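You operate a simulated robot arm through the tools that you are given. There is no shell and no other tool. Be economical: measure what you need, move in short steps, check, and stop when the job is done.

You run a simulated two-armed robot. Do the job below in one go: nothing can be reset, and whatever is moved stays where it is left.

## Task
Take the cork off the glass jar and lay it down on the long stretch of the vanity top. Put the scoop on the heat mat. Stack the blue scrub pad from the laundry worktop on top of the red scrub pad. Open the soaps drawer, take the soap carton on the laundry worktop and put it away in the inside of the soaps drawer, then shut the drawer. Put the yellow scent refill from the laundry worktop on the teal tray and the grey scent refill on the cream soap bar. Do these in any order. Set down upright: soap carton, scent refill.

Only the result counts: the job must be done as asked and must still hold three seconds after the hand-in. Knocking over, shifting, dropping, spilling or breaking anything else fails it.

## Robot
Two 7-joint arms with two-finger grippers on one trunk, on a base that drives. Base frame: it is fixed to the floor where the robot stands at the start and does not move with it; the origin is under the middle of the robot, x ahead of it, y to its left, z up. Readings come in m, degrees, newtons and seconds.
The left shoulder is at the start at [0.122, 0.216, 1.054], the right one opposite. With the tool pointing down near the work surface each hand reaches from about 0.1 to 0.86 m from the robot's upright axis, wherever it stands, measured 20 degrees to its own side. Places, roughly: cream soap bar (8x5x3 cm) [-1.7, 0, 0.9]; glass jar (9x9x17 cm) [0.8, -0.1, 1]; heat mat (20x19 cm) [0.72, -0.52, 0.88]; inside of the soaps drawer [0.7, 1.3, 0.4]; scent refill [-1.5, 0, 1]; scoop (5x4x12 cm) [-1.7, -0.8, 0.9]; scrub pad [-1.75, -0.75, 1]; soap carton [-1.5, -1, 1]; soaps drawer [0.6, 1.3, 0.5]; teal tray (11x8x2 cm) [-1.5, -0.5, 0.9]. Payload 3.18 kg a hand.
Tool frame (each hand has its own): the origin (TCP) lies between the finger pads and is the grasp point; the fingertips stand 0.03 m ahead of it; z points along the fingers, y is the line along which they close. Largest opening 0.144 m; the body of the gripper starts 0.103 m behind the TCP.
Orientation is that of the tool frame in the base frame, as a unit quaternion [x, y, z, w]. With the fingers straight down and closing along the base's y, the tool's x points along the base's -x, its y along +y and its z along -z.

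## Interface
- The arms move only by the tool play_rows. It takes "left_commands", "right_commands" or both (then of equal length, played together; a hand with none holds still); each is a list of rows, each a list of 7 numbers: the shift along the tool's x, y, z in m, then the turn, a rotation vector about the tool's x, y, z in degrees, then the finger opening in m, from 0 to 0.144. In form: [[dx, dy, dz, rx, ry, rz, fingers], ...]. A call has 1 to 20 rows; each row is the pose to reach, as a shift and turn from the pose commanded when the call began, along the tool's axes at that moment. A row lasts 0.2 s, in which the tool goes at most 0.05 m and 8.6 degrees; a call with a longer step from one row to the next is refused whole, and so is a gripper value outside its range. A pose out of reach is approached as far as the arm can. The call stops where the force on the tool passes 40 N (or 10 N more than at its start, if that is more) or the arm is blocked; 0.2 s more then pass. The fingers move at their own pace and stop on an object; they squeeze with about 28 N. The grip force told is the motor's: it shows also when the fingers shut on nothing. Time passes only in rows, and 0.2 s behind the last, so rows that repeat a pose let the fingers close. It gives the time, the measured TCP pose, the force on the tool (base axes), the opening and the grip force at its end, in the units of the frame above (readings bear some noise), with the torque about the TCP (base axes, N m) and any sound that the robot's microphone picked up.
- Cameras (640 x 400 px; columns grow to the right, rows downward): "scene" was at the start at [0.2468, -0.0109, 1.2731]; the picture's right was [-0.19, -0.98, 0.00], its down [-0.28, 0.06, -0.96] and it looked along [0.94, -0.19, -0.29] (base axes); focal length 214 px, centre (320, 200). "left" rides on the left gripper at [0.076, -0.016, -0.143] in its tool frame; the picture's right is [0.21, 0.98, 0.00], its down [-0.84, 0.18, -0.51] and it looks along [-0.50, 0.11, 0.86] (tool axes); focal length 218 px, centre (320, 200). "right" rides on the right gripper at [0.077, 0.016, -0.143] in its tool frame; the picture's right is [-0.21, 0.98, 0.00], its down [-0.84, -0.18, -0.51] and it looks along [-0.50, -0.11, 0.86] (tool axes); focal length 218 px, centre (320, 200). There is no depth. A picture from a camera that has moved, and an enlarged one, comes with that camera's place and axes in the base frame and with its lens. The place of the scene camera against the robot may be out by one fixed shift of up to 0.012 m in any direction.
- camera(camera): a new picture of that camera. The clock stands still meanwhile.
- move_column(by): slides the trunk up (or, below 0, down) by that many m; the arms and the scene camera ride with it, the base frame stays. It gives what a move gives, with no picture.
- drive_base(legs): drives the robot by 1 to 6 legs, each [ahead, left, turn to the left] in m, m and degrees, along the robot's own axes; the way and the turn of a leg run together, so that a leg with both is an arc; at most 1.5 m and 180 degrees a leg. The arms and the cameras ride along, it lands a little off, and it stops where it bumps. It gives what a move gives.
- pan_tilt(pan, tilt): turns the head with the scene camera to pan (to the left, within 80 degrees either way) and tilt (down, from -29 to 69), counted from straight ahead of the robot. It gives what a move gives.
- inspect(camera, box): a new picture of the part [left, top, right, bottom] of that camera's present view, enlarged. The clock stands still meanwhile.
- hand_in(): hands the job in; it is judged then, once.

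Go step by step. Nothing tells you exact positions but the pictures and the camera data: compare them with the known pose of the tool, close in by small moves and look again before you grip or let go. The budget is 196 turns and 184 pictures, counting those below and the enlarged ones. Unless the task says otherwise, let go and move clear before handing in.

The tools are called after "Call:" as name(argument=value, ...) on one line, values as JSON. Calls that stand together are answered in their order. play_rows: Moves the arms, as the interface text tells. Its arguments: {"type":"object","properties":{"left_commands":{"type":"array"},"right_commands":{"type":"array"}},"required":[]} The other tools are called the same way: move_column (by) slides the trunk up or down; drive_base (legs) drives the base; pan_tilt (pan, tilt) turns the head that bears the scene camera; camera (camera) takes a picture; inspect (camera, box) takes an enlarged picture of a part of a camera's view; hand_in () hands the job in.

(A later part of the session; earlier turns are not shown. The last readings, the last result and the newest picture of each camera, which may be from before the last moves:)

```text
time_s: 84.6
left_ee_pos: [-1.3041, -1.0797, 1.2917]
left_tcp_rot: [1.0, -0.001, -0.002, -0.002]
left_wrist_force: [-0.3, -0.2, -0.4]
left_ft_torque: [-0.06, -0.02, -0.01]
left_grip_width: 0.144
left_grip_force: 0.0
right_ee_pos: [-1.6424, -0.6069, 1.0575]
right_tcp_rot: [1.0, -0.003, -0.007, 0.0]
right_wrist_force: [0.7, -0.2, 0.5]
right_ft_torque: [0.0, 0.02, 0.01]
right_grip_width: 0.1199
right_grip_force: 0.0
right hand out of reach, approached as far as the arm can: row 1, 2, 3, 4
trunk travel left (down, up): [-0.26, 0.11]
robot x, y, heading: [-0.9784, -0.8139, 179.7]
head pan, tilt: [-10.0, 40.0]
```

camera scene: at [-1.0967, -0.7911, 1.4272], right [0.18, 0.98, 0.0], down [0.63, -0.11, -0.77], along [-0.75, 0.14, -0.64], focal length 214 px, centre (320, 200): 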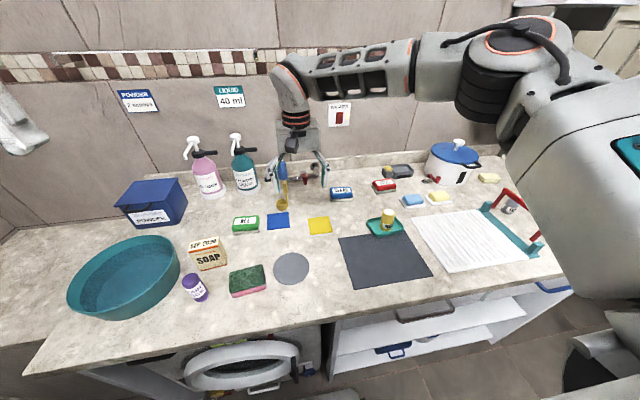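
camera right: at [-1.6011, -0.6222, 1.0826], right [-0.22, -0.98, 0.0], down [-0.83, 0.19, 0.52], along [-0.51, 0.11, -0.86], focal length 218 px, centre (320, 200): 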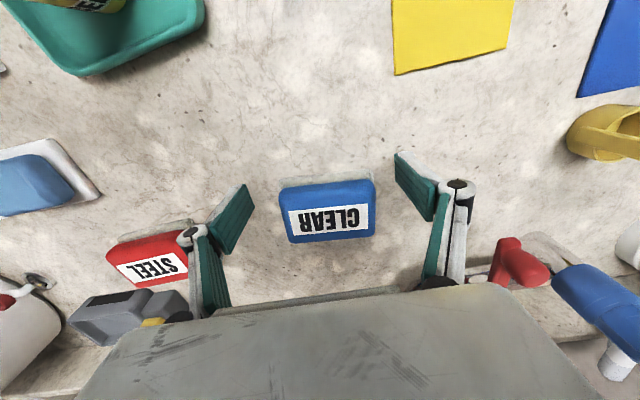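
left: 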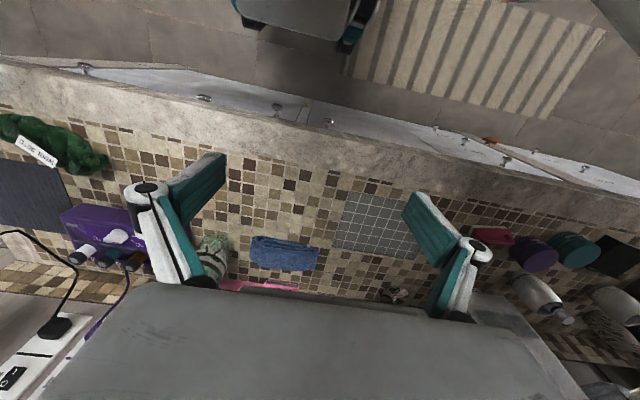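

Call:
move_column(by=-0.08)

Call:
camera(camera="right")

```text
time_s: 85.7
left_ee_pos: [-1.3036, -1.078, 1.2122]
left_tcp_rot: [1.0, 0.0, -0.001, -0.001]
left_wrist_force: [-0.2, 0.5, 0.7]
left_ft_torque: [0.02, 0.09, 0.02]
left_grip_width: 0.1441
left_grip_force: 0.1
right_ee_pos: [-1.6392, -0.6062, 0.9817]
right_tcp_rot: [1.0, -0.004, -0.007, 0.002]
right_wrist_force: [0.2, 0.9, 0.0]
right_ft_torque: [-0.01, 0.04, 0.01]
right_grip_width: 0.12
right_grip_force: 0.0
trunk travel left (down, up): [-0.18, 0.19]
robot x, y, heading: [-0.9818, -0.8134, 179.9]
head pan, tilt: [-10.0, 40.0]
```

```text
122 pictures are left
camera right: at [-1.561, -0.6223, 1.1224], right [-0.22, -0.98, 0.01], down [-0.83, 0.19, 0.52], along [-0.51, 0.11, -0.85], focal length 218 px, centre (320, 200)
```

right: 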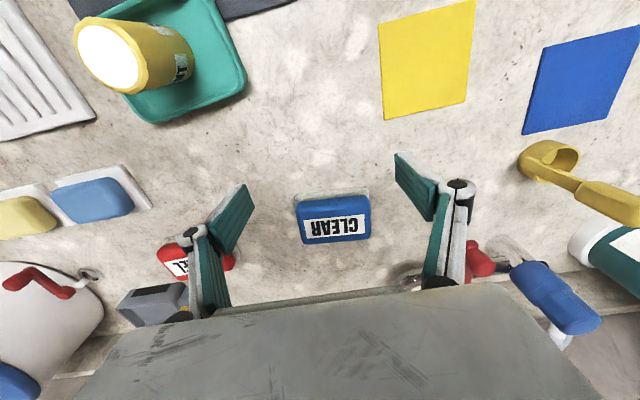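

Trying the forward move again at this trunk height.

Call:
play_rows(right_commands=[[-0.02, 0, 0.01, 0, 0, 0, 0.12], [-0.04, 0, 0.02, 0, 0, 0, 0.12], [-0.06, 0, 0.03, 0, 0, 0, 0.12], [-0.06, 0, 0.037, 0, 0, 0, 0.12]])

Call:
camera(camera="right")

```text
time_s: 86.7
left_ee_pos: [-1.3056, -1.0785, 1.2107]
left_tcp_rot: [1.0, 0.0, 0.0, -0.003]
left_wrist_force: [-0.1, 0.4, 0.7]
left_ft_torque: [-0.02, 0.01, -0.03]
left_grip_width: 0.144
left_grip_force: 0.0
right_ee_pos: [-1.6879, -0.6062, 0.9535]
right_tcp_rot: [1.0, -0.003, -0.006, 0.001]
right_wrist_force: [-0.5, 0.0, 0.3]
right_ft_torque: [0.02, 0.0, 0.0]
right_grip_width: 0.1197
right_grip_force: 0.1
right hand out of reach, approached as far as the arm can: row 3, 4
trunk travel left (down, up): [-0.18, 0.19]
robot x, y, heading: [-0.9796, -0.8105, 180.0]
head pan, tilt: [-10.0, 40.0]
```

```text
121 pictures are left
camera right: at [-1.6101, -0.6222, 1.0938], right [-0.22, -0.98, 0.0], down [-0.84, 0.19, 0.52], along [-0.51, 0.11, -0.86], focal length 218 px, centre (320, 200)
```

right: 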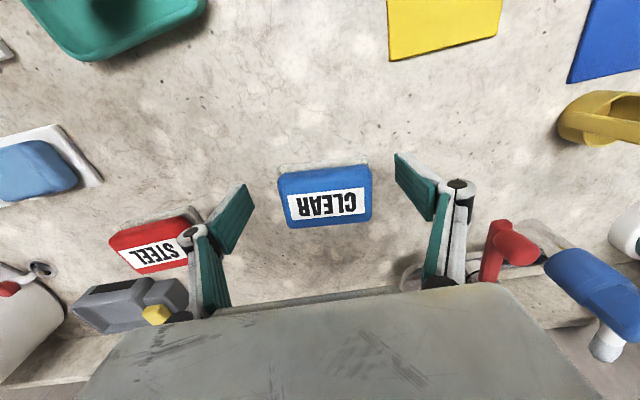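

Gained some. I'll repeat: lift the hand, lower the trunk another 10 cm.

Call:
play_rows(right_commands=[[0.01, 0, -0.04, 0, 0, 0, 0.12], [0.02, 0, -0.08, 0, 0, 0, 0.12], [0.03, 0, -0.12, 0, 0, 0, 0.12]])

Call:
move_column(by=-0.08)

Call:
play_rows(right_commands=[[-0.01, 0, 0, 0, 0, 0, 0.12], [-0.02, 0, 0, 0, 0, 0, 0.12], [-0.03, 0, 0.0, 0, 0, 0, 0.12], [-0.04, 0, 0.0, 0, 0, 0, 0.12], [-0.05, 0, 0.0, 0, 0, 0, 0.12]])

Call:
camera(camera="right")

```text
time_s: 87.5
left_ee_pos: [-1.307, -1.0796, 1.2103]
left_tcp_rot: [1.0, 0.001, 0.001, -0.001]
left_wrist_force: [-0.7, -0.4, -1.2]
left_ft_torque: [0.07, -0.12, -0.01]
left_grip_width: 0.144
left_grip_force: 0.2
right_ee_pos: [-1.6641, -0.5851, 1.0392]
right_tcp_rot: [0.999, -0.032, -0.02, 0.007]
right_wrist_force: [-1.2, 0.0, -0.3]
right_ft_torque: [0.04, -0.06, -0.02]
right_grip_width: 0.1199
right_grip_force: 0.1
right hand out of reach, approached as far as the arm can: row 1, 2, 3
trunk travel left (down, up): [-0.18, 0.19]
robot x, y, heading: [-0.9796, -0.8113, 180.1]
head pan, tilt: [-10.0, 40.0]
```

```text
time_s: 88.7
left_ee_pos: [-1.3033, -1.0788, 1.1338]
left_tcp_rot: [1.0, 0.0, -0.003, -0.002]
left_wrist_force: [0.0, 0.7, -0.4]
left_ft_torque: [0.0, 0.09, 0.02]
left_grip_width: 0.144
left_grip_force: 0.1
right_ee_pos: [-1.6615, -0.5848, 0.9613]
right_tcp_rot: [0.999, -0.031, -0.023, 0.008]
right_wrist_force: [0.9, 0.1, 0.4]
right_ft_torque: [0.02, 0.02, -0.01]
right_grip_width: 0.1202
right_grip_force: 0.1
trunk travel left (down, up): [-0.1, 0.27]
robot x, y, heading: [-0.9785, -0.8086, 179.8]
head pan, tilt: [-10.0, 40.0]
```

```text
time_s: 89.9
left_ee_pos: [-1.3056, -1.0779, 1.132]
left_tcp_rot: [1.0, 0.0, 0.0, -0.002]
left_wrist_force: [-0.7, -0.4, 0.3]
left_ft_torque: [-0.01, 0.01, -0.01]
left_grip_width: 0.1439
left_grip_force: 0.0
right_ee_pos: [-1.7043, -0.5826, 0.9603]
right_tcp_rot: [0.999, -0.031, -0.021, 0.007]
right_wrist_force: [0.1, -0.6, -0.4]
right_ft_torque: [0.02, 0.0, -0.02]
right_grip_width: 0.1202
right_grip_force: 0.0
right hand out of reach, approached as far as the arm can: row 5
trunk travel left (down, up): [-0.1, 0.27]
robot x, y, heading: [-0.9822, -0.813, 179.7]
head pan, tilt: [-10.0, 40.0]
```

```text
120 pictures are left
camera right: at [-1.6234, -0.6, 1.0996], right [-0.27, -0.96, 0.02], down [-0.81, 0.24, 0.54], along [-0.52, 0.12, -0.84], focal length 218 px, centre (320, 200)
```

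right: 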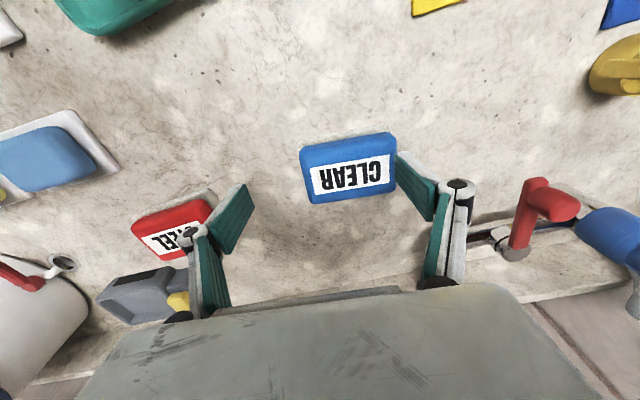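

Now reaching x = -1.704. Centering laterally on the pad, aligning yaw by 5°, then lowering.

Call:
play_rows(right_commands=[[0.004, 0.014, -0.002, 0, 0, 2.5, 0.13], [0.004, 0.024, 0, 0, 0, 5, 0.13], [0.004, 0.024, 0.01, 0, 0, 5, 0.12], [0.004, 0.024, 0.018, 0, 0, 5, 0.12]])

Call:
camera(camera="right")

Call:
inspect(camera="scene", box=[280, 90, 440, 190])

```text
time_s: 90.9
left_ee_pos: [-1.3056, -1.0801, 1.1314]
left_tcp_rot: [1.0, 0.0, 0.0, -0.002]
left_wrist_force: [0.2, 0.2, -0.9]
left_ft_torque: [-0.01, 0.02, 0.0]
left_grip_width: 0.1441
left_grip_force: 0.1
right_ee_pos: [-1.7035, -0.6065, 0.9418]
right_tcp_rot: [0.997, -0.075, -0.021, 0.01]
right_wrist_force: [-0.7, -0.1, 0.3]
right_ft_torque: [0.01, 0.0, -0.01]
right_grip_width: 0.1198
right_grip_force: 0.1
trunk travel left (down, up): [-0.1, 0.27]
robot x, y, heading: [-0.981, -0.8132, 179.8]
head pan, tilt: [-10.0, 40.0]
```

```text
119 pictures are left
camera right: at [-1.6239, -0.6305, 1.082], right [-0.35, -0.94, 0.03], down [-0.78, 0.31, 0.54], along [-0.51, 0.17, -0.84], focal length 218 px, centre (320, 200)
```

right: 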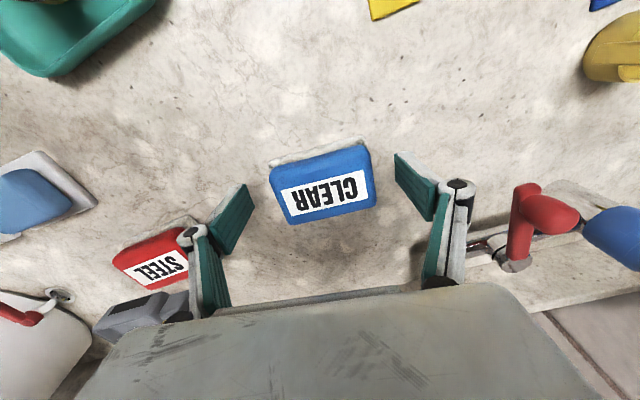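

```text
4.00 times, centred on (360, 140) of scene
camera zoom: at [-1.2631, -0.7905, 1.187], right [0.18, 0.98, 0.0], down [0.63, -0.11, -0.77], along [-0.75, 0.13, -0.64], focal length 858 px, centre (160, 440)
```

zoom: 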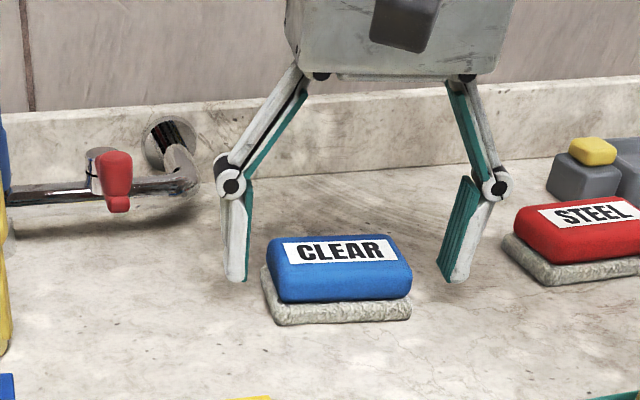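

Centered; undoing the yaw (it was already aligned), then closing on the pad's ends.

Call:
play_rows(right_commands=[[0, 0, 0.003, 0, 0, -4, 0.12], [0, 0, 0.003, 0, 0, -4, 0.09], [0, 0, 0.003, 0, 0, -4, 0.06], [0, 0, 0.003, 0, 0, -4, 0.06]])

Call:
camera(camera="right")

```text
time_s: 91.9
left_ee_pos: [-1.3045, -1.0786, 1.1311]
left_tcp_rot: [1.0, 0.0, 0.0, -0.002]
left_wrist_force: [0.5, -0.9, 0.3]
left_ft_torque: [0.0, 0.03, 0.02]
left_grip_width: 0.1439
left_grip_force: 0.1
right_ee_pos: [-1.7018, -0.6056, 0.9419]
right_tcp_rot: [0.999, -0.04, -0.022, 0.008]
right_wrist_force: [-0.4, -0.9, 6.5]
right_ft_torque: [0.28, -0.17, 0.03]
right_grip_width: 0.0799
right_grip_force: 28.2
trunk travel left (down, up): [-0.1, 0.27]
robot x, y, heading: [-0.9798, -0.8115, 179.8]
head pan, tilt: [-10.0, 40.0]
```

```text
117 pictures are left
camera right: at [-1.6215, -0.6256, 1.0802], right [-0.29, -0.96, 0.03], down [-0.8, 0.25, 0.54], along [-0.52, 0.13, -0.84], focal length 218 px, centre (320, 200)
```

right: 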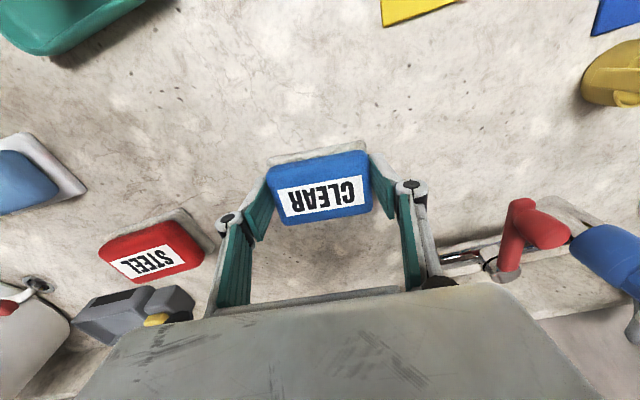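

Blue pad gripped. Lifting straight up a bit.

Call:
play_rows(right_commands=[[0, 0, -0.02, 0, 0, 0, 0.06], [0, 0, -0.04, 0, 0, 0, 0.06], [0.01, 0, -0.06, 0, 0, 0, 0.06], [0.02, 0, -0.08, 0, 0, 0, 0.06]])

Call:
drive_base(legs=[[0, -0.165, 0]])

Call:
camera(camera="right")

Call:
camera(camera="scene")

```text
time_s: 92.9
left_ee_pos: [-1.3043, -1.079, 1.1307]
left_tcp_rot: [1.0, 0.0, 0.001, -0.002]
left_wrist_force: [0.7, -0.2, 0.9]
left_ft_torque: [-0.02, 0.0, 0.0]
left_grip_width: 0.1439
left_grip_force: 0.1
right_ee_pos: [-1.6785, -0.6062, 1.0181]
right_tcp_rot: [0.999, -0.041, -0.022, 0.007]
right_wrist_force: [0.0, 0.0, -0.9]
right_ft_torque: [-0.04, 0.02, 0.0]
right_grip_width: 0.08
right_grip_force: 28.3
trunk travel left (down, up): [-0.1, 0.27]
robot x, y, heading: [-0.9821, -0.8117, 180.0]
head pan, tilt: [-10.0, 40.0]
```

```text
time_s: 95.0
left_ee_pos: [-1.3047, -0.9159, 1.1308]
left_tcp_rot: [1.0, 0.0, -0.001, -0.002]
left_wrist_force: [-0.1, 0.2, 0.2]
left_ft_torque: [0.03, -0.02, 0.01]
left_grip_width: 0.1441
left_grip_force: 0.1
right_ee_pos: [-1.6773, -0.4436, 1.0182]
right_tcp_rot: [0.999, -0.041, -0.02, 0.008]
right_wrist_force: [0.3, -0.3, -0.6]
right_ft_torque: [0.03, 0.0, 0.0]
right_grip_width: 0.0798
right_grip_force: 27.6
trunk travel left (down, up): [-0.1, 0.27]
robot x, y, heading: [-0.9799, -0.653, 179.6]
head pan, tilt: [-10.0, 40.0]
stopped in leg 1: the robot was blocked; the commanded pose is now the measured one
```

```text
116 pictures are left
camera right: at [-1.5978, -0.4645, 1.1575], right [-0.29, -0.96, 0.03], down [-0.8, 0.26, 0.54], along [-0.52, 0.13, -0.84], focal length 218 px, centre (320, 200)
```

right: 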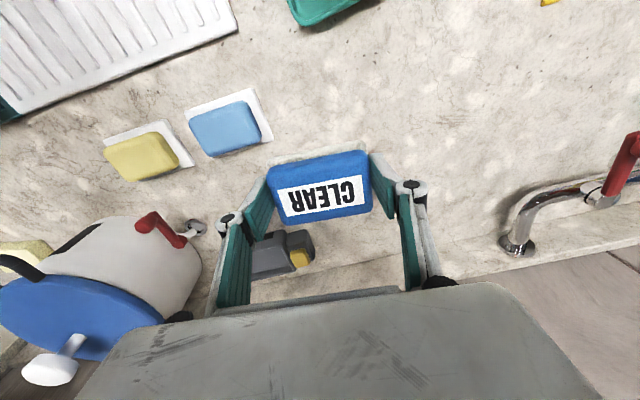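

```text
115 pictures are left
camera scene: at [-1.2623, -0.629, 1.187], right [0.18, 0.98, 0.0], down [0.63, -0.11, -0.77], along [-0.75, 0.14, -0.64], focal length 214 px, centre (320, 200)
```

scene: 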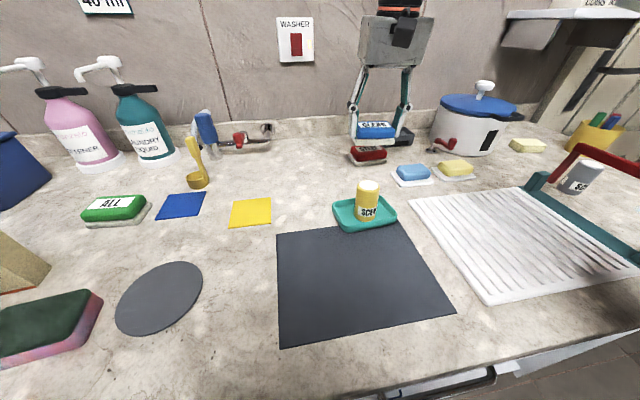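

The blue pad hovers near the red one. Zooming in on alignment.

Call:
inspect(camera="scene", box=[320, 90, 440, 180])

```text
4.44 times, centred on (380, 135) of scene
camera zoom: at [-1.2623, -0.629, 1.187], right [0.18, 0.98, 0.0], down [0.63, -0.11, -0.77], along [-0.75, 0.14, -0.64], focal length 953 px, centre (53, 489)
```

zoom: 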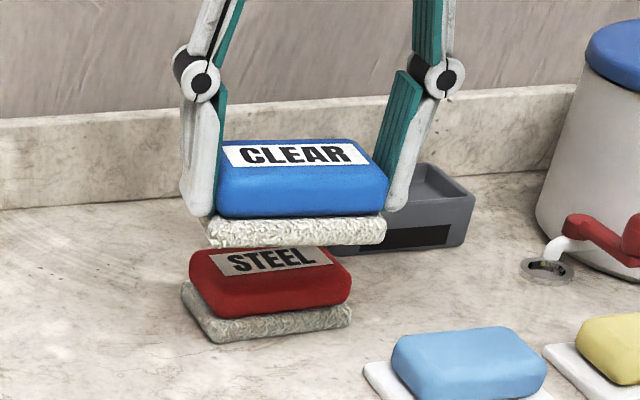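

Red center is around [-1.72, -0.435]; I need ~4 cm more reach. Lift, lower the trunk 6 cm, then go forward.

Call:
play_rows(right_commands=[[0.02, 0, -0.03, 0, 0, 0, 0.06], [0.05, 0, -0.06, 0, 0, 0, 0.06]])

Call:
move_column(by=-0.06)

Call:
play_rows(right_commands=[[-0.03, -0.004, 0, 0, 0, 0, 0.06], [-0.06, -0.008, 0, 0, 0, 0, 0.06], [-0.09, -0.008, 0.0, 0, 0, 0, 0.06]])

Call:
camera(camera="scene")

```text
time_s: 95.6
left_ee_pos: [-1.303, -0.9169, 1.1322]
left_tcp_rot: [1.0, 0.0, -0.001, -0.002]
left_wrist_force: [1.1, 0.6, -0.6]
left_ft_torque: [0.01, 0.0, 0.04]
left_grip_width: 0.1441
left_grip_force: 0.0
right_ee_pos: [-1.6237, -0.4482, 1.0766]
right_tcp_rot: [0.999, -0.041, -0.021, 0.008]
right_wrist_force: [-0.3, 0.4, -0.4]
right_ft_torque: [-0.01, 0.02, 0.02]
right_grip_width: 0.08
right_grip_force: 28.0
trunk travel left (down, up): [-0.1, 0.27]
robot x, y, heading: [-0.982, -0.6518, 179.9]
head pan, tilt: [-10.0, 40.0]
```

```text
time_s: 96.6
left_ee_pos: [-1.3385, -0.9167, 1.0477]
left_tcp_rot: [0.998, 0.0, 0.063, -0.002]
left_wrist_force: [1.1, -0.4, 0.1]
left_ft_torque: [0.01, 0.05, 0.0]
left_grip_width: 0.1439
left_grip_force: 0.1
right_ee_pos: [-1.623, -0.4473, 1.0195]
right_tcp_rot: [0.999, -0.041, -0.023, 0.008]
right_wrist_force: [0.6, -0.8, 0.4]
right_ft_torque: [0.0, 0.07, -0.02]
right_grip_width: 0.0802
right_grip_force: 28.0
trunk travel left (down, up): [-0.04, 0.33]
robot x, y, heading: [-0.9808, -0.6548, 179.5]
head pan, tilt: [-10.0, 40.0]
```

```text
time_s: 97.4
left_ee_pos: [-1.342, -0.9171, 1.0449]
left_tcp_rot: [0.998, -0.001, 0.066, -0.002]
left_wrist_force: [-0.4, -0.4, -0.3]
left_ft_torque: [-0.01, 0.0, -0.02]
left_grip_width: 0.144
left_grip_force: 0.0
right_ee_pos: [-1.6867, -0.4476, 0.9891]
right_tcp_rot: [0.999, -0.043, -0.022, 0.009]
right_wrist_force: [-0.1, -0.7, -0.9]
right_ft_torque: [0.01, 0.01, -0.03]
right_grip_width: 0.0801
right_grip_force: 27.7
right hand out of reach, approached as far as the arm can: row 1, 2, 3
trunk travel left (down, up): [-0.04, 0.33]
robot x, y, heading: [-0.9759, -0.6494, 179.8]
head pan, tilt: [-10.0, 40.0]
```

```text
113 pictures are left
camera scene: at [-1.3237, -0.6287, 1.1073], right [0.18, 0.98, 0.0], down [0.63, -0.11, -0.77], along [-0.75, 0.14, -0.64], focal length 214 px, centre (320, 200)
```

scene: 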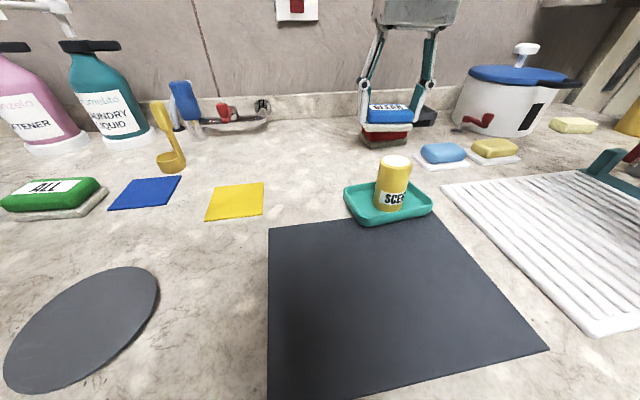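

Lower trunk made it worse; I'll raise it back 6 cm and instead tilt the tool a few degrees forward to gain reach.

Call:
move_column(by=0.07)

Call:
play_rows(right_commands=[[-0.005, -0.01, 0, 0, 5, 0, 0.06], [-0.015, -0.012, 0, 0, 10, 0, 0.06], [-0.03, -0.014, 0.0, 0, 10, 0, 0.06]], left_commands=[[0, 0, -0.03, 0, 0, 0, 0.144], [0, 0, -0.06, 0, 0, 0, 0.144], [0, 0, -0.06, 0, 0, 0, 0.144]])

Call:
camera(camera="scene")

```text
time_s: 98.5
left_ee_pos: [-1.3433, -0.9172, 1.1155]
left_tcp_rot: [0.998, 0.001, 0.069, -0.001]
left_wrist_force: [-0.4, 0.3, -0.7]
left_ft_torque: [-0.01, -0.08, 0.01]
left_grip_width: 0.1439
left_grip_force: 0.0
right_ee_pos: [-1.6301, -0.4482, 1.1734]
right_tcp_rot: [0.991, -0.041, -0.129, 0.012]
right_wrist_force: [-1.3, 0.3, -0.8]
right_ft_torque: [-0.02, -0.07, 0.02]
right_grip_width: 0.08
right_grip_force: 27.5
trunk travel left (down, up): [-0.11, 0.26]
robot x, y, heading: [-0.9818, -0.649, 179.8]
head pan, tilt: [-10.0, 40.0]
```

```text
time_s: 99.3
left_ee_pos: [-1.3384, -0.9072, 1.1617]
left_tcp_rot: [0.998, 0.0, 0.066, -0.003]
left_wrist_force: [-0.1, 0.4, 0.0]
left_ft_torque: [0.0, 0.01, 0.02]
left_grip_width: 0.144
left_grip_force: 0.1
left hand out of reach, approached as far as the arm can: row 2, 3
right_ee_pos: [-1.6119, -0.4415, 1.1549]
right_tcp_rot: [0.995, -0.055, -0.074, 0.024]
right_wrist_force: [-0.1, 0.0, 0.0]
right_ft_torque: [0.01, 0.03, -0.04]
right_grip_width: 0.0798
right_grip_force: 28.0
right hand out of reach, approached as far as the arm can: row 1, 2, 3
trunk travel left (down, up): [-0.11, 0.26]
robot x, y, heading: [-0.9801, -0.6524, 179.9]
head pan, tilt: [-10.0, 40.0]
```

```text
112 pictures are left
camera scene: at [-1.2506, -0.6288, 1.2], right [0.18, 0.98, 0.0], down [0.63, -0.11, -0.77], along [-0.75, 0.14, -0.64], focal length 214 px, centre (320, 200)
```

scene: 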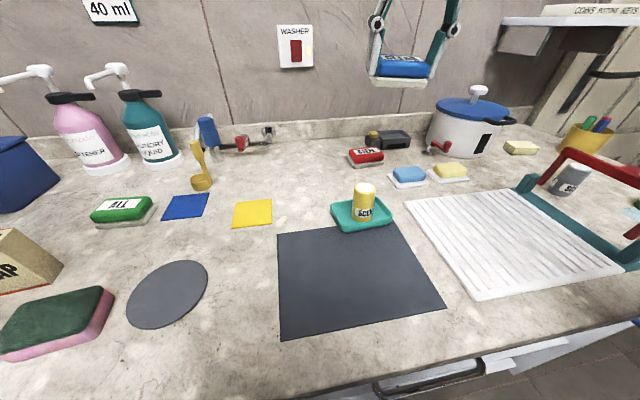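

The tool now leans ~8.6° forward at z 1.155. Descending and moving forward, with a small roll/yaw fix.

Call:
play_rows(right_commands=[[0, 0, 0.04, 1, 0, -1, 0.06], [0, 0, 0.08, 2, 0, -2, 0.06], [-0.02, -0.002, 0.11, 3.2, 0, -2, 0.06], [-0.04, -0.003, 0.13, 3.2, 0, -2, 0.06], [-0.058, -0.004, 0.145, 3.2, 0, -2, 0.06]])

Call:
inspect(camera="scene", box=[320, 80, 460, 185])

```text
time_s: 100.5
left_ee_pos: [-1.3392, -0.9086, 1.1607]
left_tcp_rot: [0.998, 0.0, 0.067, -0.002]
left_wrist_force: [-0.2, 0.9, -0.2]
left_ft_torque: [0.01, -0.03, 0.0]
left_grip_width: 0.1438
left_grip_force: 0.1
right_ee_pos: [-1.6926, -0.4356, 1.0178]
right_tcp_rot: [0.996, -0.04, -0.074, -0.006]
right_wrist_force: [0.0, 0.7, -0.8]
right_ft_torque: [-0.01, 0.0, 0.03]
right_grip_width: 0.0799
right_grip_force: 28.4
trunk travel left (down, up): [-0.11, 0.26]
robot x, y, heading: [-0.979, -0.6536, 179.9]
head pan, tilt: [-10.0, 40.0]
```

```text
3.81 times, centred on (390, 132) of scene
camera zoom: at [-1.2519, -0.6289, 1.1995], right [0.18, 0.98, 0.0], down [0.63, -0.11, -0.77], along [-0.75, 0.14, -0.64], focal length 817 px, centre (53, 457)
```

zoom: 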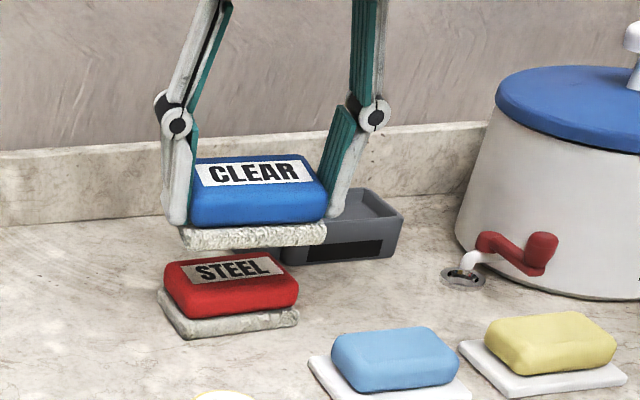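

Good. Forward 3 cm more at this height, then check.

Call:
play_rows(right_commands=[[-0.015, 0.003, 0.002, 0, 0, 0, 0.06], [-0.029, 0.006, 0.004, 0, 0, 0, 0.06], [-0.029, 0.006, 0.004, 0, 0, 0, 0.06]])

Call:
inspect(camera="scene", box=[320, 80, 460, 185])

Call:
camera(camera="right")

```text
time_s: 101.3
left_ee_pos: [-1.3384, -0.908, 1.1605]
left_tcp_rot: [0.998, 0.0, 0.065, -0.003]
left_wrist_force: [0.3, 0.7, -0.1]
left_ft_torque: [-0.01, 0.0, -0.02]
left_grip_width: 0.1444
left_grip_force: 0.1
right_ee_pos: [-1.7202, -0.4396, 1.019]
right_tcp_rot: [0.997, -0.039, -0.074, -0.007]
right_wrist_force: [0.2, -0.3, -0.2]
right_ft_torque: [0.0, 0.03, 0.03]
right_grip_width: 0.08
right_grip_force: 28.4
trunk travel left (down, up): [-0.11, 0.26]
robot x, y, heading: [-0.9793, -0.6545, 179.7]
head pan, tilt: [-10.0, 40.0]
```

```text
3.81 times, centred on (390, 132) of scene
camera zoom: at [-1.251, -0.6288, 1.1999], right [0.18, 0.98, 0.0], down [0.63, -0.11, -0.77], along [-0.75, 0.14, -0.64], focal length 817 px, centre (53, 457)
```

zoom: 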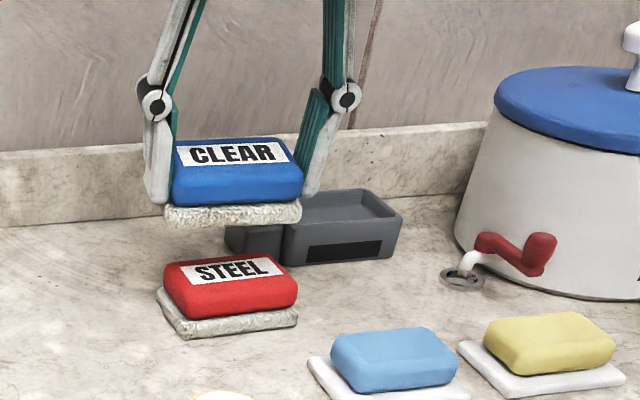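

```text
109 pictures are left
camera right: at [-1.6262, -0.4637, 1.1493], right [-0.28, -0.96, 0.02], down [-0.74, 0.23, 0.63], along [-0.61, 0.16, -0.78], focal length 218 px, centre (320, 200)
```

right: 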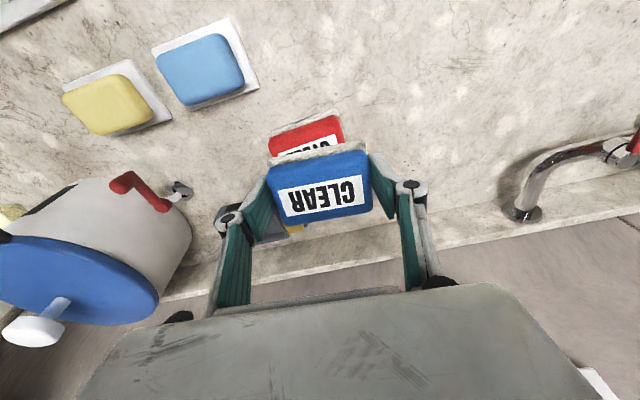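

Alignment is near right. Lowering onto the red pad with a small lateral correction.

Call:
play_rows(right_commands=[[0.002, -0.003, 0.015, 0, 0, 0, 0.06], [0.0035, -0.006, 0.025, 0, 0, 0, 0.06], [0.0042, -0.006, 0.03, 0, 0, 0, 0.06], [0.005, -0.006, 0.034, 0, 0, 0, 0.06]])

Call:
inspect(camera="scene", box=[320, 80, 460, 185])

```text
time_s: 102.3
left_ee_pos: [-1.338, -0.9081, 1.1595]
left_tcp_rot: [0.998, 0.001, 0.066, -0.003]
left_wrist_force: [-0.4, -0.3, -1.2]
left_ft_torque: [-0.02, -0.02, -0.02]
left_grip_width: 0.1437
left_grip_force: 0.2
right_ee_pos: [-1.7191, -0.4324, 0.985]
right_tcp_rot: [0.997, -0.039, -0.073, -0.006]
right_wrist_force: [-0.2, 0.4, -0.2]
right_ft_torque: [0.0, -0.03, 0.02]
right_grip_width: 0.0797
right_grip_force: 27.8
trunk travel left (down, up): [-0.11, 0.26]
robot x, y, heading: [-0.9784, -0.6493, 179.9]
head pan, tilt: [-10.0, 40.0]
```

```text
3.81 times, centred on (390, 132) of scene
camera zoom: at [-1.2513, -0.6289, 1.1997], right [0.18, 0.98, 0.0], down [0.63, -0.11, -0.77], along [-0.75, 0.14, -0.64], focal length 817 px, centre (53, 457)
```

zoom: 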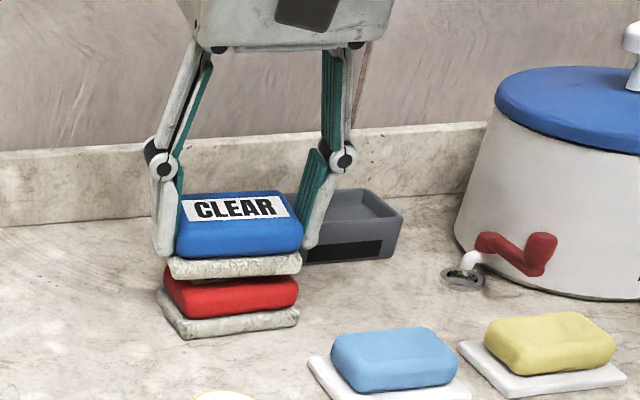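

Just above contact. Lowering in small steps.

Call:
play_rows(right_commands=[[0.0005, 0.003, 0.003, 0, 0, 0, 0.06], [0.001, 0.003, 0.006, 0, 0, 0, 0.06], [0.0015, 0.003, 0.009, 0, 0, 0, 0.06], [0.002, 0.003, 0.012, 0, 0, 0, 0.06]])

Call:
inspect(camera="scene", box=[320, 80, 460, 185])

```text
time_s: 103.3
left_ee_pos: [-1.3371, -0.909, 1.1618]
left_tcp_rot: [0.998, 0.0, 0.065, -0.003]
left_wrist_force: [-0.2, 0.1, -0.3]
left_ft_torque: [0.01, 0.02, 0.01]
left_grip_width: 0.144
left_grip_force: 0.1
right_ee_pos: [-1.7201, -0.4362, 0.9761]
right_tcp_rot: [0.996, -0.039, -0.076, -0.006]
right_wrist_force: [-1.1, -0.1, 9.9]
right_ft_torque: [-0.27, -0.08, 0.02]
right_grip_width: 0.0797
right_grip_force: 27.8
trunk travel left (down, up): [-0.11, 0.26]
robot x, y, heading: [-0.9777, -0.6533, 179.9]
head pan, tilt: [-10.0, 40.0]
```

```text
3.81 times, centred on (390, 132) of scene
camera zoom: at [-1.2501, -0.6291, 1.2004], right [0.18, 0.98, 0.0], down [0.63, -0.11, -0.77], along [-0.75, 0.14, -0.64], focal length 817 px, centre (53, 457)
```

zoom: 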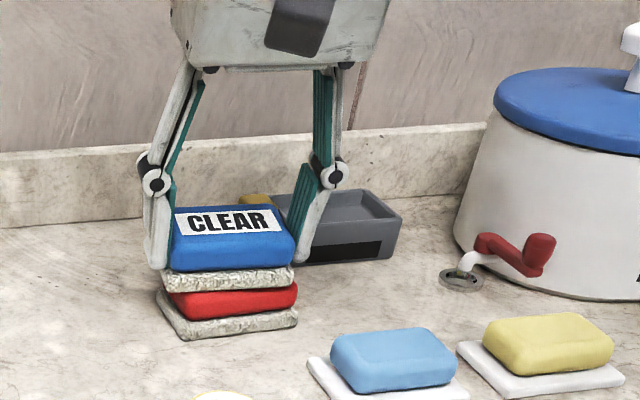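

Contact at ~10 N. Opening and withdrawing upward.

Call:
play_rows(right_commands=[[0, 0, 0, 0, 0, 0, 0.09], [0, 0, 0, 0, 0, 0, 0.105], [0, 0, 0, 0, 0, 0, 0.105], [0, 0, -0.03, 0, 0, 0, 0.105], [0, 0, -0.07, 0, 0, 0, 0.105], [0.03, 0, -0.1, 0, 0, 0, 0.105], [0.07, 0, -0.13, 0, 0, 0, 0.1]])

Call:
inspect(camera="scene", box=[320, 80, 460, 185])

Call:
camera(camera="right")

```text
time_s: 104.9
left_ee_pos: [-1.3355, -0.908, 1.1616]
left_tcp_rot: [0.998, 0.001, 0.064, -0.002]
left_wrist_force: [0.1, -0.4, 1.3]
left_ft_torque: [0.02, 0.02, -0.01]
left_grip_width: 0.144
left_grip_force: 0.0
right_ee_pos: [-1.6278, -0.4451, 1.0935]
right_tcp_rot: [0.996, -0.039, -0.075, -0.006]
right_wrist_force: [0.4, 0.0, 0.4]
right_ft_torque: [-0.02, 0.04, 0.02]
right_grip_width: 0.1
right_grip_force: 0.1
trunk travel left (down, up): [-0.11, 0.26]
robot x, y, heading: [-0.9795, -0.6517, 179.6]
head pan, tilt: [-10.0, 40.0]
```

```text
3.81 times, centred on (390, 132) of scene
camera zoom: at [-1.2495, -0.6292, 1.2005], right [0.18, 0.98, 0.0], down [0.63, -0.11, -0.77], along [-0.75, 0.14, -0.64], focal length 817 px, centre (53, 457)
```

zoom: 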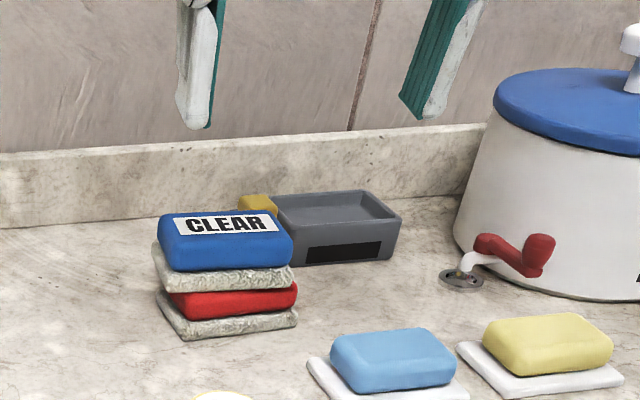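

```text
105 pictures are left
camera right: at [-1.5341, -0.4682, 1.2222], right [-0.28, -0.96, 0.02], down [-0.74, 0.23, 0.63], along [-0.61, 0.16, -0.78], focal length 218 px, centre (320, 200)
```

right: 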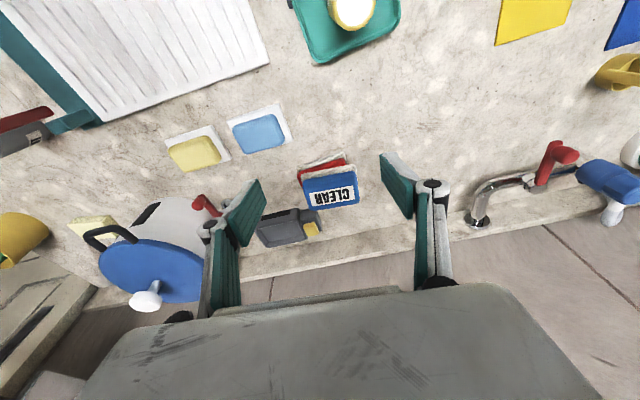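

The blue pad sits on the red. Next the grey refill: retract, back off a hair, and slide right.

Call:
play_rows(right_commands=[[0.03, 0, -0.03, 0, 0, 0, 0.09], [0.07, 0, -0.05, 0, 0, 0, 0.08], [0.11, 0, -0.06, 0, 0, 0, 0.08], [0.15, 0, -0.07, 0, 0, 0, 0.08], [0.18, 0, -0.09, 0, 0, 0, 0.08]])

Call:
drive_base(legs=[[-0.02, 0, 0], [0, -0.42, 0.2]])

Call:
camera(camera="right")

Call:
camera(camera="scene")

```text
time_s: 106.1
left_ee_pos: [-1.3368, -0.9076, 1.1614]
left_tcp_rot: [0.998, 0.0, 0.066, -0.002]
left_wrist_force: [0.4, 0.3, 0.1]
left_ft_torque: [0.01, -0.02, -0.01]
left_grip_width: 0.144
left_grip_force: 0.0
right_ee_pos: [-1.4405, -0.4599, 1.154]
right_tcp_rot: [0.996, -0.039, -0.074, -0.006]
right_wrist_force: [1.0, -0.1, 0.1]
right_ft_torque: [-0.02, 0.01, -0.01]
right_grip_width: 0.0799
right_grip_force: 0.0
trunk travel left (down, up): [-0.11, 0.26]
robot x, y, heading: [-0.9782, -0.6526, 179.8]
head pan, tilt: [-10.0, 40.0]
```

```text
time_s: 110.7
left_ee_pos: [-1.317, -0.4892, 1.161]
left_tcp_rot: [0.998, 0.0, 0.066, -0.002]
left_wrist_force: [-1.0, -1.0, 0.7]
left_ft_torque: [0.03, -0.02, 0.01]
left_grip_width: 0.1438
left_grip_force: 0.0
right_ee_pos: [-1.4194, -0.0393, 1.1538]
right_tcp_rot: [0.997, -0.039, -0.074, -0.005]
right_wrist_force: [0.3, 0.9, 0.3]
right_ft_torque: [0.0, 0.01, 0.0]
right_grip_width: 0.0799
right_grip_force: 0.0
trunk travel left (down, up): [-0.11, 0.26]
robot x, y, heading: [-0.9628, -0.2322, 179.7]
head pan, tilt: [-10.0, 40.0]
```

```text
104 pictures are left
camera right: at [-1.325, -0.0645, 1.2827], right [-0.28, -0.96, 0.02], down [-0.74, 0.24, 0.63], along [-0.61, 0.16, -0.78], focal length 218 px, centre (320, 200)
```

right: 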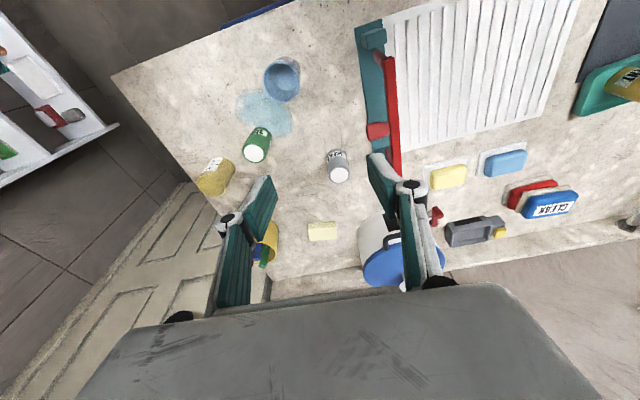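

```text
103 pictures are left
camera scene: at [-1.2297, -0.2104, 1.1998], right [0.18, 0.98, 0.0], down [0.63, -0.11, -0.77], along [-0.75, 0.14, -0.64], focal length 214 px, centre (320, 200)
```

scene: 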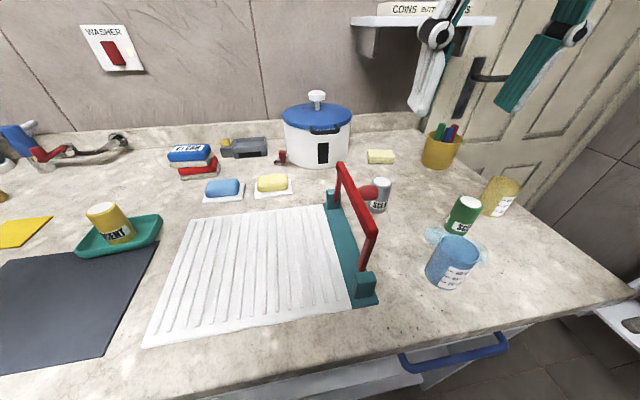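

Grey refill at about [-1.528, -0.046]; red bar at y ≈ -0.138 leaves room. Approaching from above with a narrow opening.

Call:
play_rows(right_commands=[[-0.03, 0.004, 0.01, 0, 0, -2, 0.065], [-0.06, 0.009, 0.04, 0, 0, -4.5, 0.065], [-0.087, 0.014, 0.07, 0, 0, -4.5, 0.065], [-0.087, 0.014, 0.1, 0, 0, -4.5, 0.065], [-0.087, 0.014, 0.134, 0, 0, -4.5, 0.065]])

Call:
camera(camera="right")

Call:
inspect(camera="scene", box=[280, 110, 480, 240])

```text
time_s: 111.9
left_ee_pos: [-1.3183, -0.4893, 1.1599]
left_tcp_rot: [0.998, 0.0, 0.066, -0.003]
left_wrist_force: [-0.7, -0.5, -0.5]
left_ft_torque: [-0.01, -0.04, 0.03]
left_grip_width: 0.1439
left_grip_force: 0.0
right_ee_pos: [-1.5277, -0.0441, 1.0321]
right_tcp_rot: [0.997, 0.0, -0.073, -0.009]
right_wrist_force: [-0.5, -0.1, -0.4]
right_ft_torque: [0.03, -0.03, 0.03]
right_grip_width: 0.0651
right_grip_force: 0.0
trunk travel left (down, up): [-0.11, 0.26]
robot x, y, heading: [-0.9595, -0.2339, 179.6]
head pan, tilt: [-10.0, 40.0]
```

```text
102 pictures are left
camera right: at [-1.4313, -0.0626, 1.1613], right [-0.21, -0.98, 0.01], down [-0.76, 0.17, 0.63], along [-0.62, 0.12, -0.78], focal length 218 px, centre (320, 200)
```

right: 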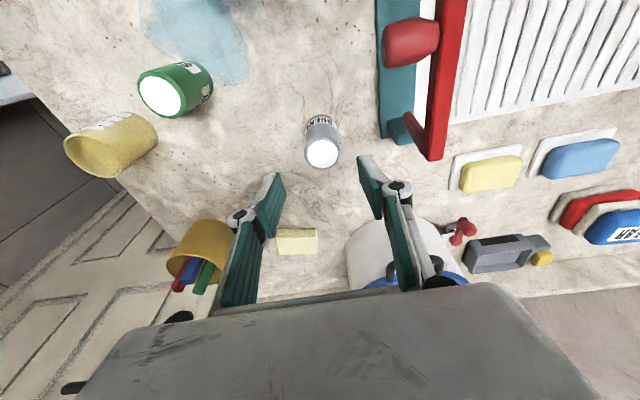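

```text
3.08 times, centred on (380, 175) of scene
camera zoom: at [-1.2308, -0.2104, 1.1993], right [0.18, 0.98, 0.0], down [0.63, -0.11, -0.77], along [-0.75, 0.14, -0.64], focal length 660 px, centre (135, 277)
```

zoom: 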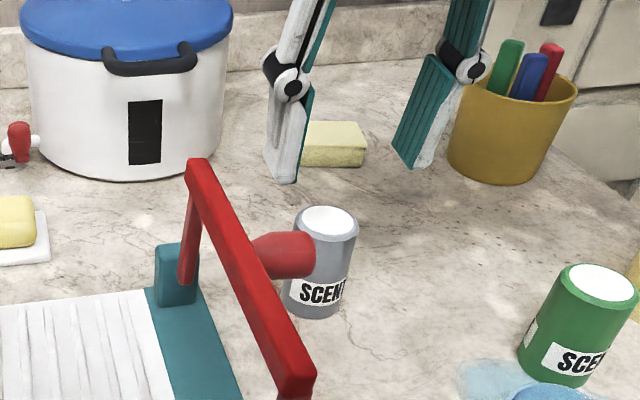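

Aligned in y. Descending straight down around the refill.

Call:
play_rows(right_commands=[[0.005, 0.003, 0.035, 0, 0, 0, 0.065], [0.009, 0.005, 0.065, 0, 0, 0, 0.065], [0.0135, 0.005, 0.093, 0, 0, 0, 0.065], [0.0135, 0.005, 0.093, 0, 0, 0, 0.065]])

Call:
camera(camera="right")

Call:
inspect(camera="scene", box=[280, 110, 480, 240])

```text
time_s: 112.9
left_ee_pos: [-1.3162, -0.4895, 1.1618]
left_tcp_rot: [0.998, 0.0, 0.066, -0.002]
left_wrist_force: [1.3, 0.1, 0.4]
left_ft_torque: [0.03, 0.01, 0.0]
left_grip_width: 0.1439
left_grip_force: 0.1
right_ee_pos: [-1.5266, -0.0492, 0.9402]
right_tcp_rot: [0.997, 0.001, -0.074, -0.009]
right_wrist_force: [-0.6, 0.6, 0.1]
right_ft_torque: [-0.02, 0.0, -0.02]
right_grip_width: 0.065
right_grip_force: 0.1
trunk travel left (down, up): [-0.11, 0.26]
robot x, y, heading: [-0.9593, -0.2311, 180.0]
head pan, tilt: [-10.0, 40.0]
```

```text
100 pictures are left
camera right: at [-1.4301, -0.0673, 1.0687], right [-0.21, -0.98, 0.01], down [-0.76, 0.17, 0.63], along [-0.62, 0.12, -0.78], focal length 218 px, centre (320, 200)
```

right: 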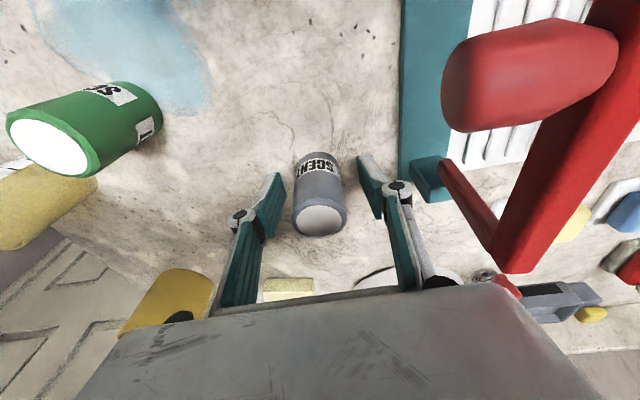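

```text
3.08 times, centred on (380, 175) of scene
camera zoom: at [-1.2293, -0.2107, 1.2], right [0.18, 0.98, 0.0], down [0.63, -0.11, -0.77], along [-0.75, 0.14, -0.64], focal length 660 px, centre (135, 277)
```

zoom: 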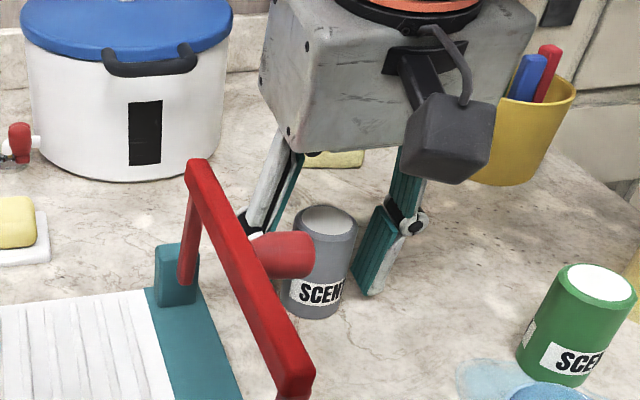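

Refill is between the pads. Closing, then lifting straight up.

Call:
play_rows(right_commands=[[0.002, 0, 0.002, 0, 0, 0, 0.05], [0.002, 0, 0.002, 0, 0, 0, 0.02], [0.002, 0, 0.002, 0, 0, 0, 0.02]])

Call:
play_rows(right_commands=[[-0.0045, 0, -0.03, 0, 0, 0, 0.02], [-0.009, 0, -0.06, 0, 0, 0, 0.02], [-0.0135, 0, -0.09, 0, 0, 0, 0.02], [-0.0195, 0, -0.13, 0, 0, 0, 0.02]])

Call:
camera(camera="right")

Call:
camera(camera="scene")

```text
time_s: 113.7
left_ee_pos: [-1.3169, -0.4895, 1.1606]
left_tcp_rot: [0.998, 0.001, 0.067, -0.002]
left_wrist_force: [0.1, -0.3, -0.3]
left_ft_torque: [0.01, -0.01, 0.02]
left_grip_width: 0.1444
left_grip_force: 0.0
right_ee_pos: [-1.5248, -0.0495, 0.9368]
right_tcp_rot: [0.997, 0.0, -0.073, -0.009]
right_wrist_force: [1.0, 0.9, 0.5]
right_ft_torque: [0.0, 0.02, -0.02]
right_grip_width: 0.0368
right_grip_force: 28.2
trunk travel left (down, up): [-0.11, 0.26]
robot x, y, heading: [-0.9577, -0.2327, 179.8]
head pan, tilt: [-10.0, 40.0]
```

```text
time_s: 114.7
left_ee_pos: [-1.3156, -0.4903, 1.1606]
left_tcp_rot: [0.998, 0.0, 0.065, -0.002]
left_wrist_force: [1.3, 0.0, 0.1]
left_ft_torque: [0.04, 0.05, -0.01]
left_grip_width: 0.1441
left_grip_force: 0.1
right_ee_pos: [-1.524, -0.0516, 1.0708]
right_tcp_rot: [0.997, 0.0, -0.074, -0.009]
right_wrist_force: [-0.7, 0.3, -0.1]
right_ft_torque: [0.01, 0.05, 0.01]
right_grip_width: 0.0367
right_grip_force: 28.4
trunk travel left (down, up): [-0.11, 0.26]
robot x, y, heading: [-0.9607, -0.2317, 180.1]
head pan, tilt: [-10.0, 40.0]
```

```text
98 pictures are left
camera right: at [-1.4282, -0.0702, 1.1994], right [-0.21, -0.98, 0.01], down [-0.76, 0.17, 0.63], along [-0.62, 0.12, -0.78], focal length 218 px, centre (320, 200)
```

right: 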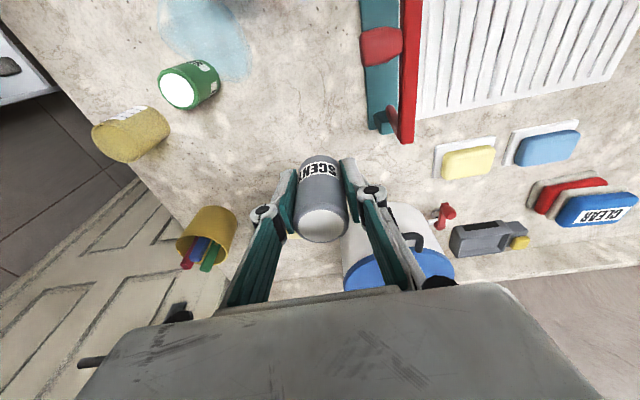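

```text
97 pictures are left
camera scene: at [-1.2286, -0.211, 1.2003], right [0.18, 0.98, 0.0], down [0.63, -0.11, -0.77], along [-0.75, 0.14, -0.64], focal length 214 px, centre (320, 200)
```

scene: 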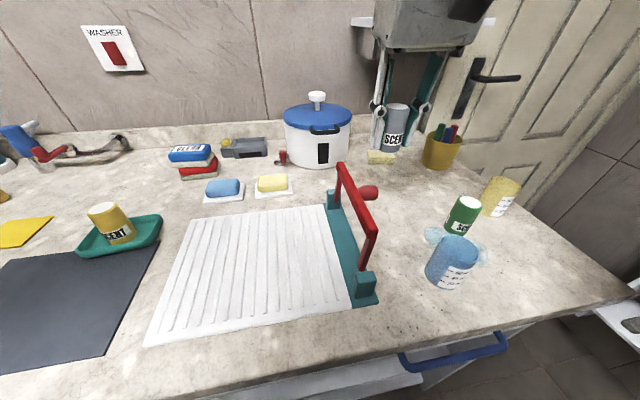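

Grey refill held upright. Moving right then forward toward the cream soap, threading between pot and pen cup at height.

Call:
play_rows(right_commands=[[0, -0.04, 0, 0, 0, 0, 0.02], [0, -0.08, 0, 0, 0, 0, 0.02], [-0.04, -0.08, 0.006, 0, 0, 0, 0.02], [-0.08, -0.08, 0.012, 0, 0, 0, 0.02], [-0.11, -0.08, 0.016, 0, 0, 0, 0.02]])

Call:
camera(camera="right")

Call:
inspect(camera="scene", box=[290, 60, 490, 190])

```text
time_s: 115.9
left_ee_pos: [-1.3178, -0.489, 1.1608]
left_tcp_rot: [0.998, -0.001, 0.066, -0.001]
left_wrist_force: [-0.3, 0.2, 0.1]
left_ft_torque: [-0.03, -0.03, 0.0]
left_grip_width: 0.1441
left_grip_force: 0.0
right_ee_pos: [-1.6057, 0.0297, 1.0673]
right_tcp_rot: [0.997, -0.001, -0.075, -0.008]
right_wrist_force: [-0.4, 1.0, -0.1]
right_ft_torque: [-0.03, -0.01, 0.02]
right_grip_width: 0.0364
right_grip_force: 28.1
right hand out of reach, approached as far as the arm can: row 5
trunk travel left (down, up): [-0.11, 0.26]
robot x, y, heading: [-0.9594, -0.2344, 179.7]
head pan, tilt: [-10.0, 40.0]
```

```text
96 pictures are left
camera right: at [-1.5098, 0.0116, 1.1976], right [-0.21, -0.98, 0.02], down [-0.76, 0.17, 0.63], along [-0.62, 0.12, -0.78], focal length 218 px, centre (320, 200)
```

right: 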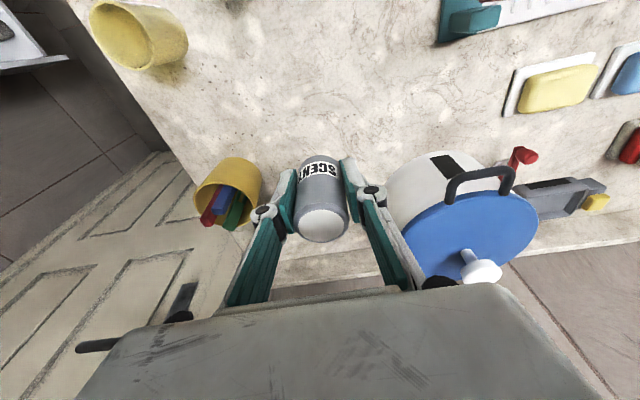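

```text
3.08 times, centred on (390, 125) of scene
camera zoom: at [-1.2303, -0.2094, 1.1996], right [0.18, 0.98, 0.0], down [0.63, -0.11, -0.77], along [-0.75, 0.14, -0.64], focal length 660 px, centre (105, 431)
```

zoom: 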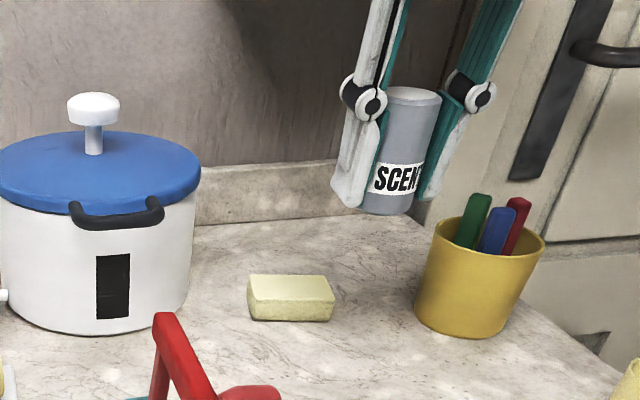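

Soap center ≈ [-1.705, 0.031]. I need ~10 cm more reach; try driving ahead.

Call:
drive_base(legs=[[0.05, 0, 0]])

```text
time_s: 116.8
left_ee_pos: [-1.3664, -0.4898, 1.1614]
left_tcp_rot: [0.998, 0.0, 0.066, -0.002]
left_wrist_force: [0.0, -0.4, -0.2]
left_ft_torque: [0.01, -0.04, 0.0]
left_grip_width: 0.144
left_grip_force: 0.1
right_ee_pos: [-1.6537, 0.0289, 1.0692]
right_tcp_rot: [0.997, -0.001, -0.076, -0.008]
right_wrist_force: [-0.2, 0.5, -1.4]
right_ft_torque: [0.0, -0.04, 0.02]
right_grip_width: 0.0366
right_grip_force: 28.6
trunk travel left (down, up): [-0.11, 0.26]
robot x, y, heading: [-1.009, -0.2318, 179.7]
head pan, tilt: [-10.0, 40.0]
```

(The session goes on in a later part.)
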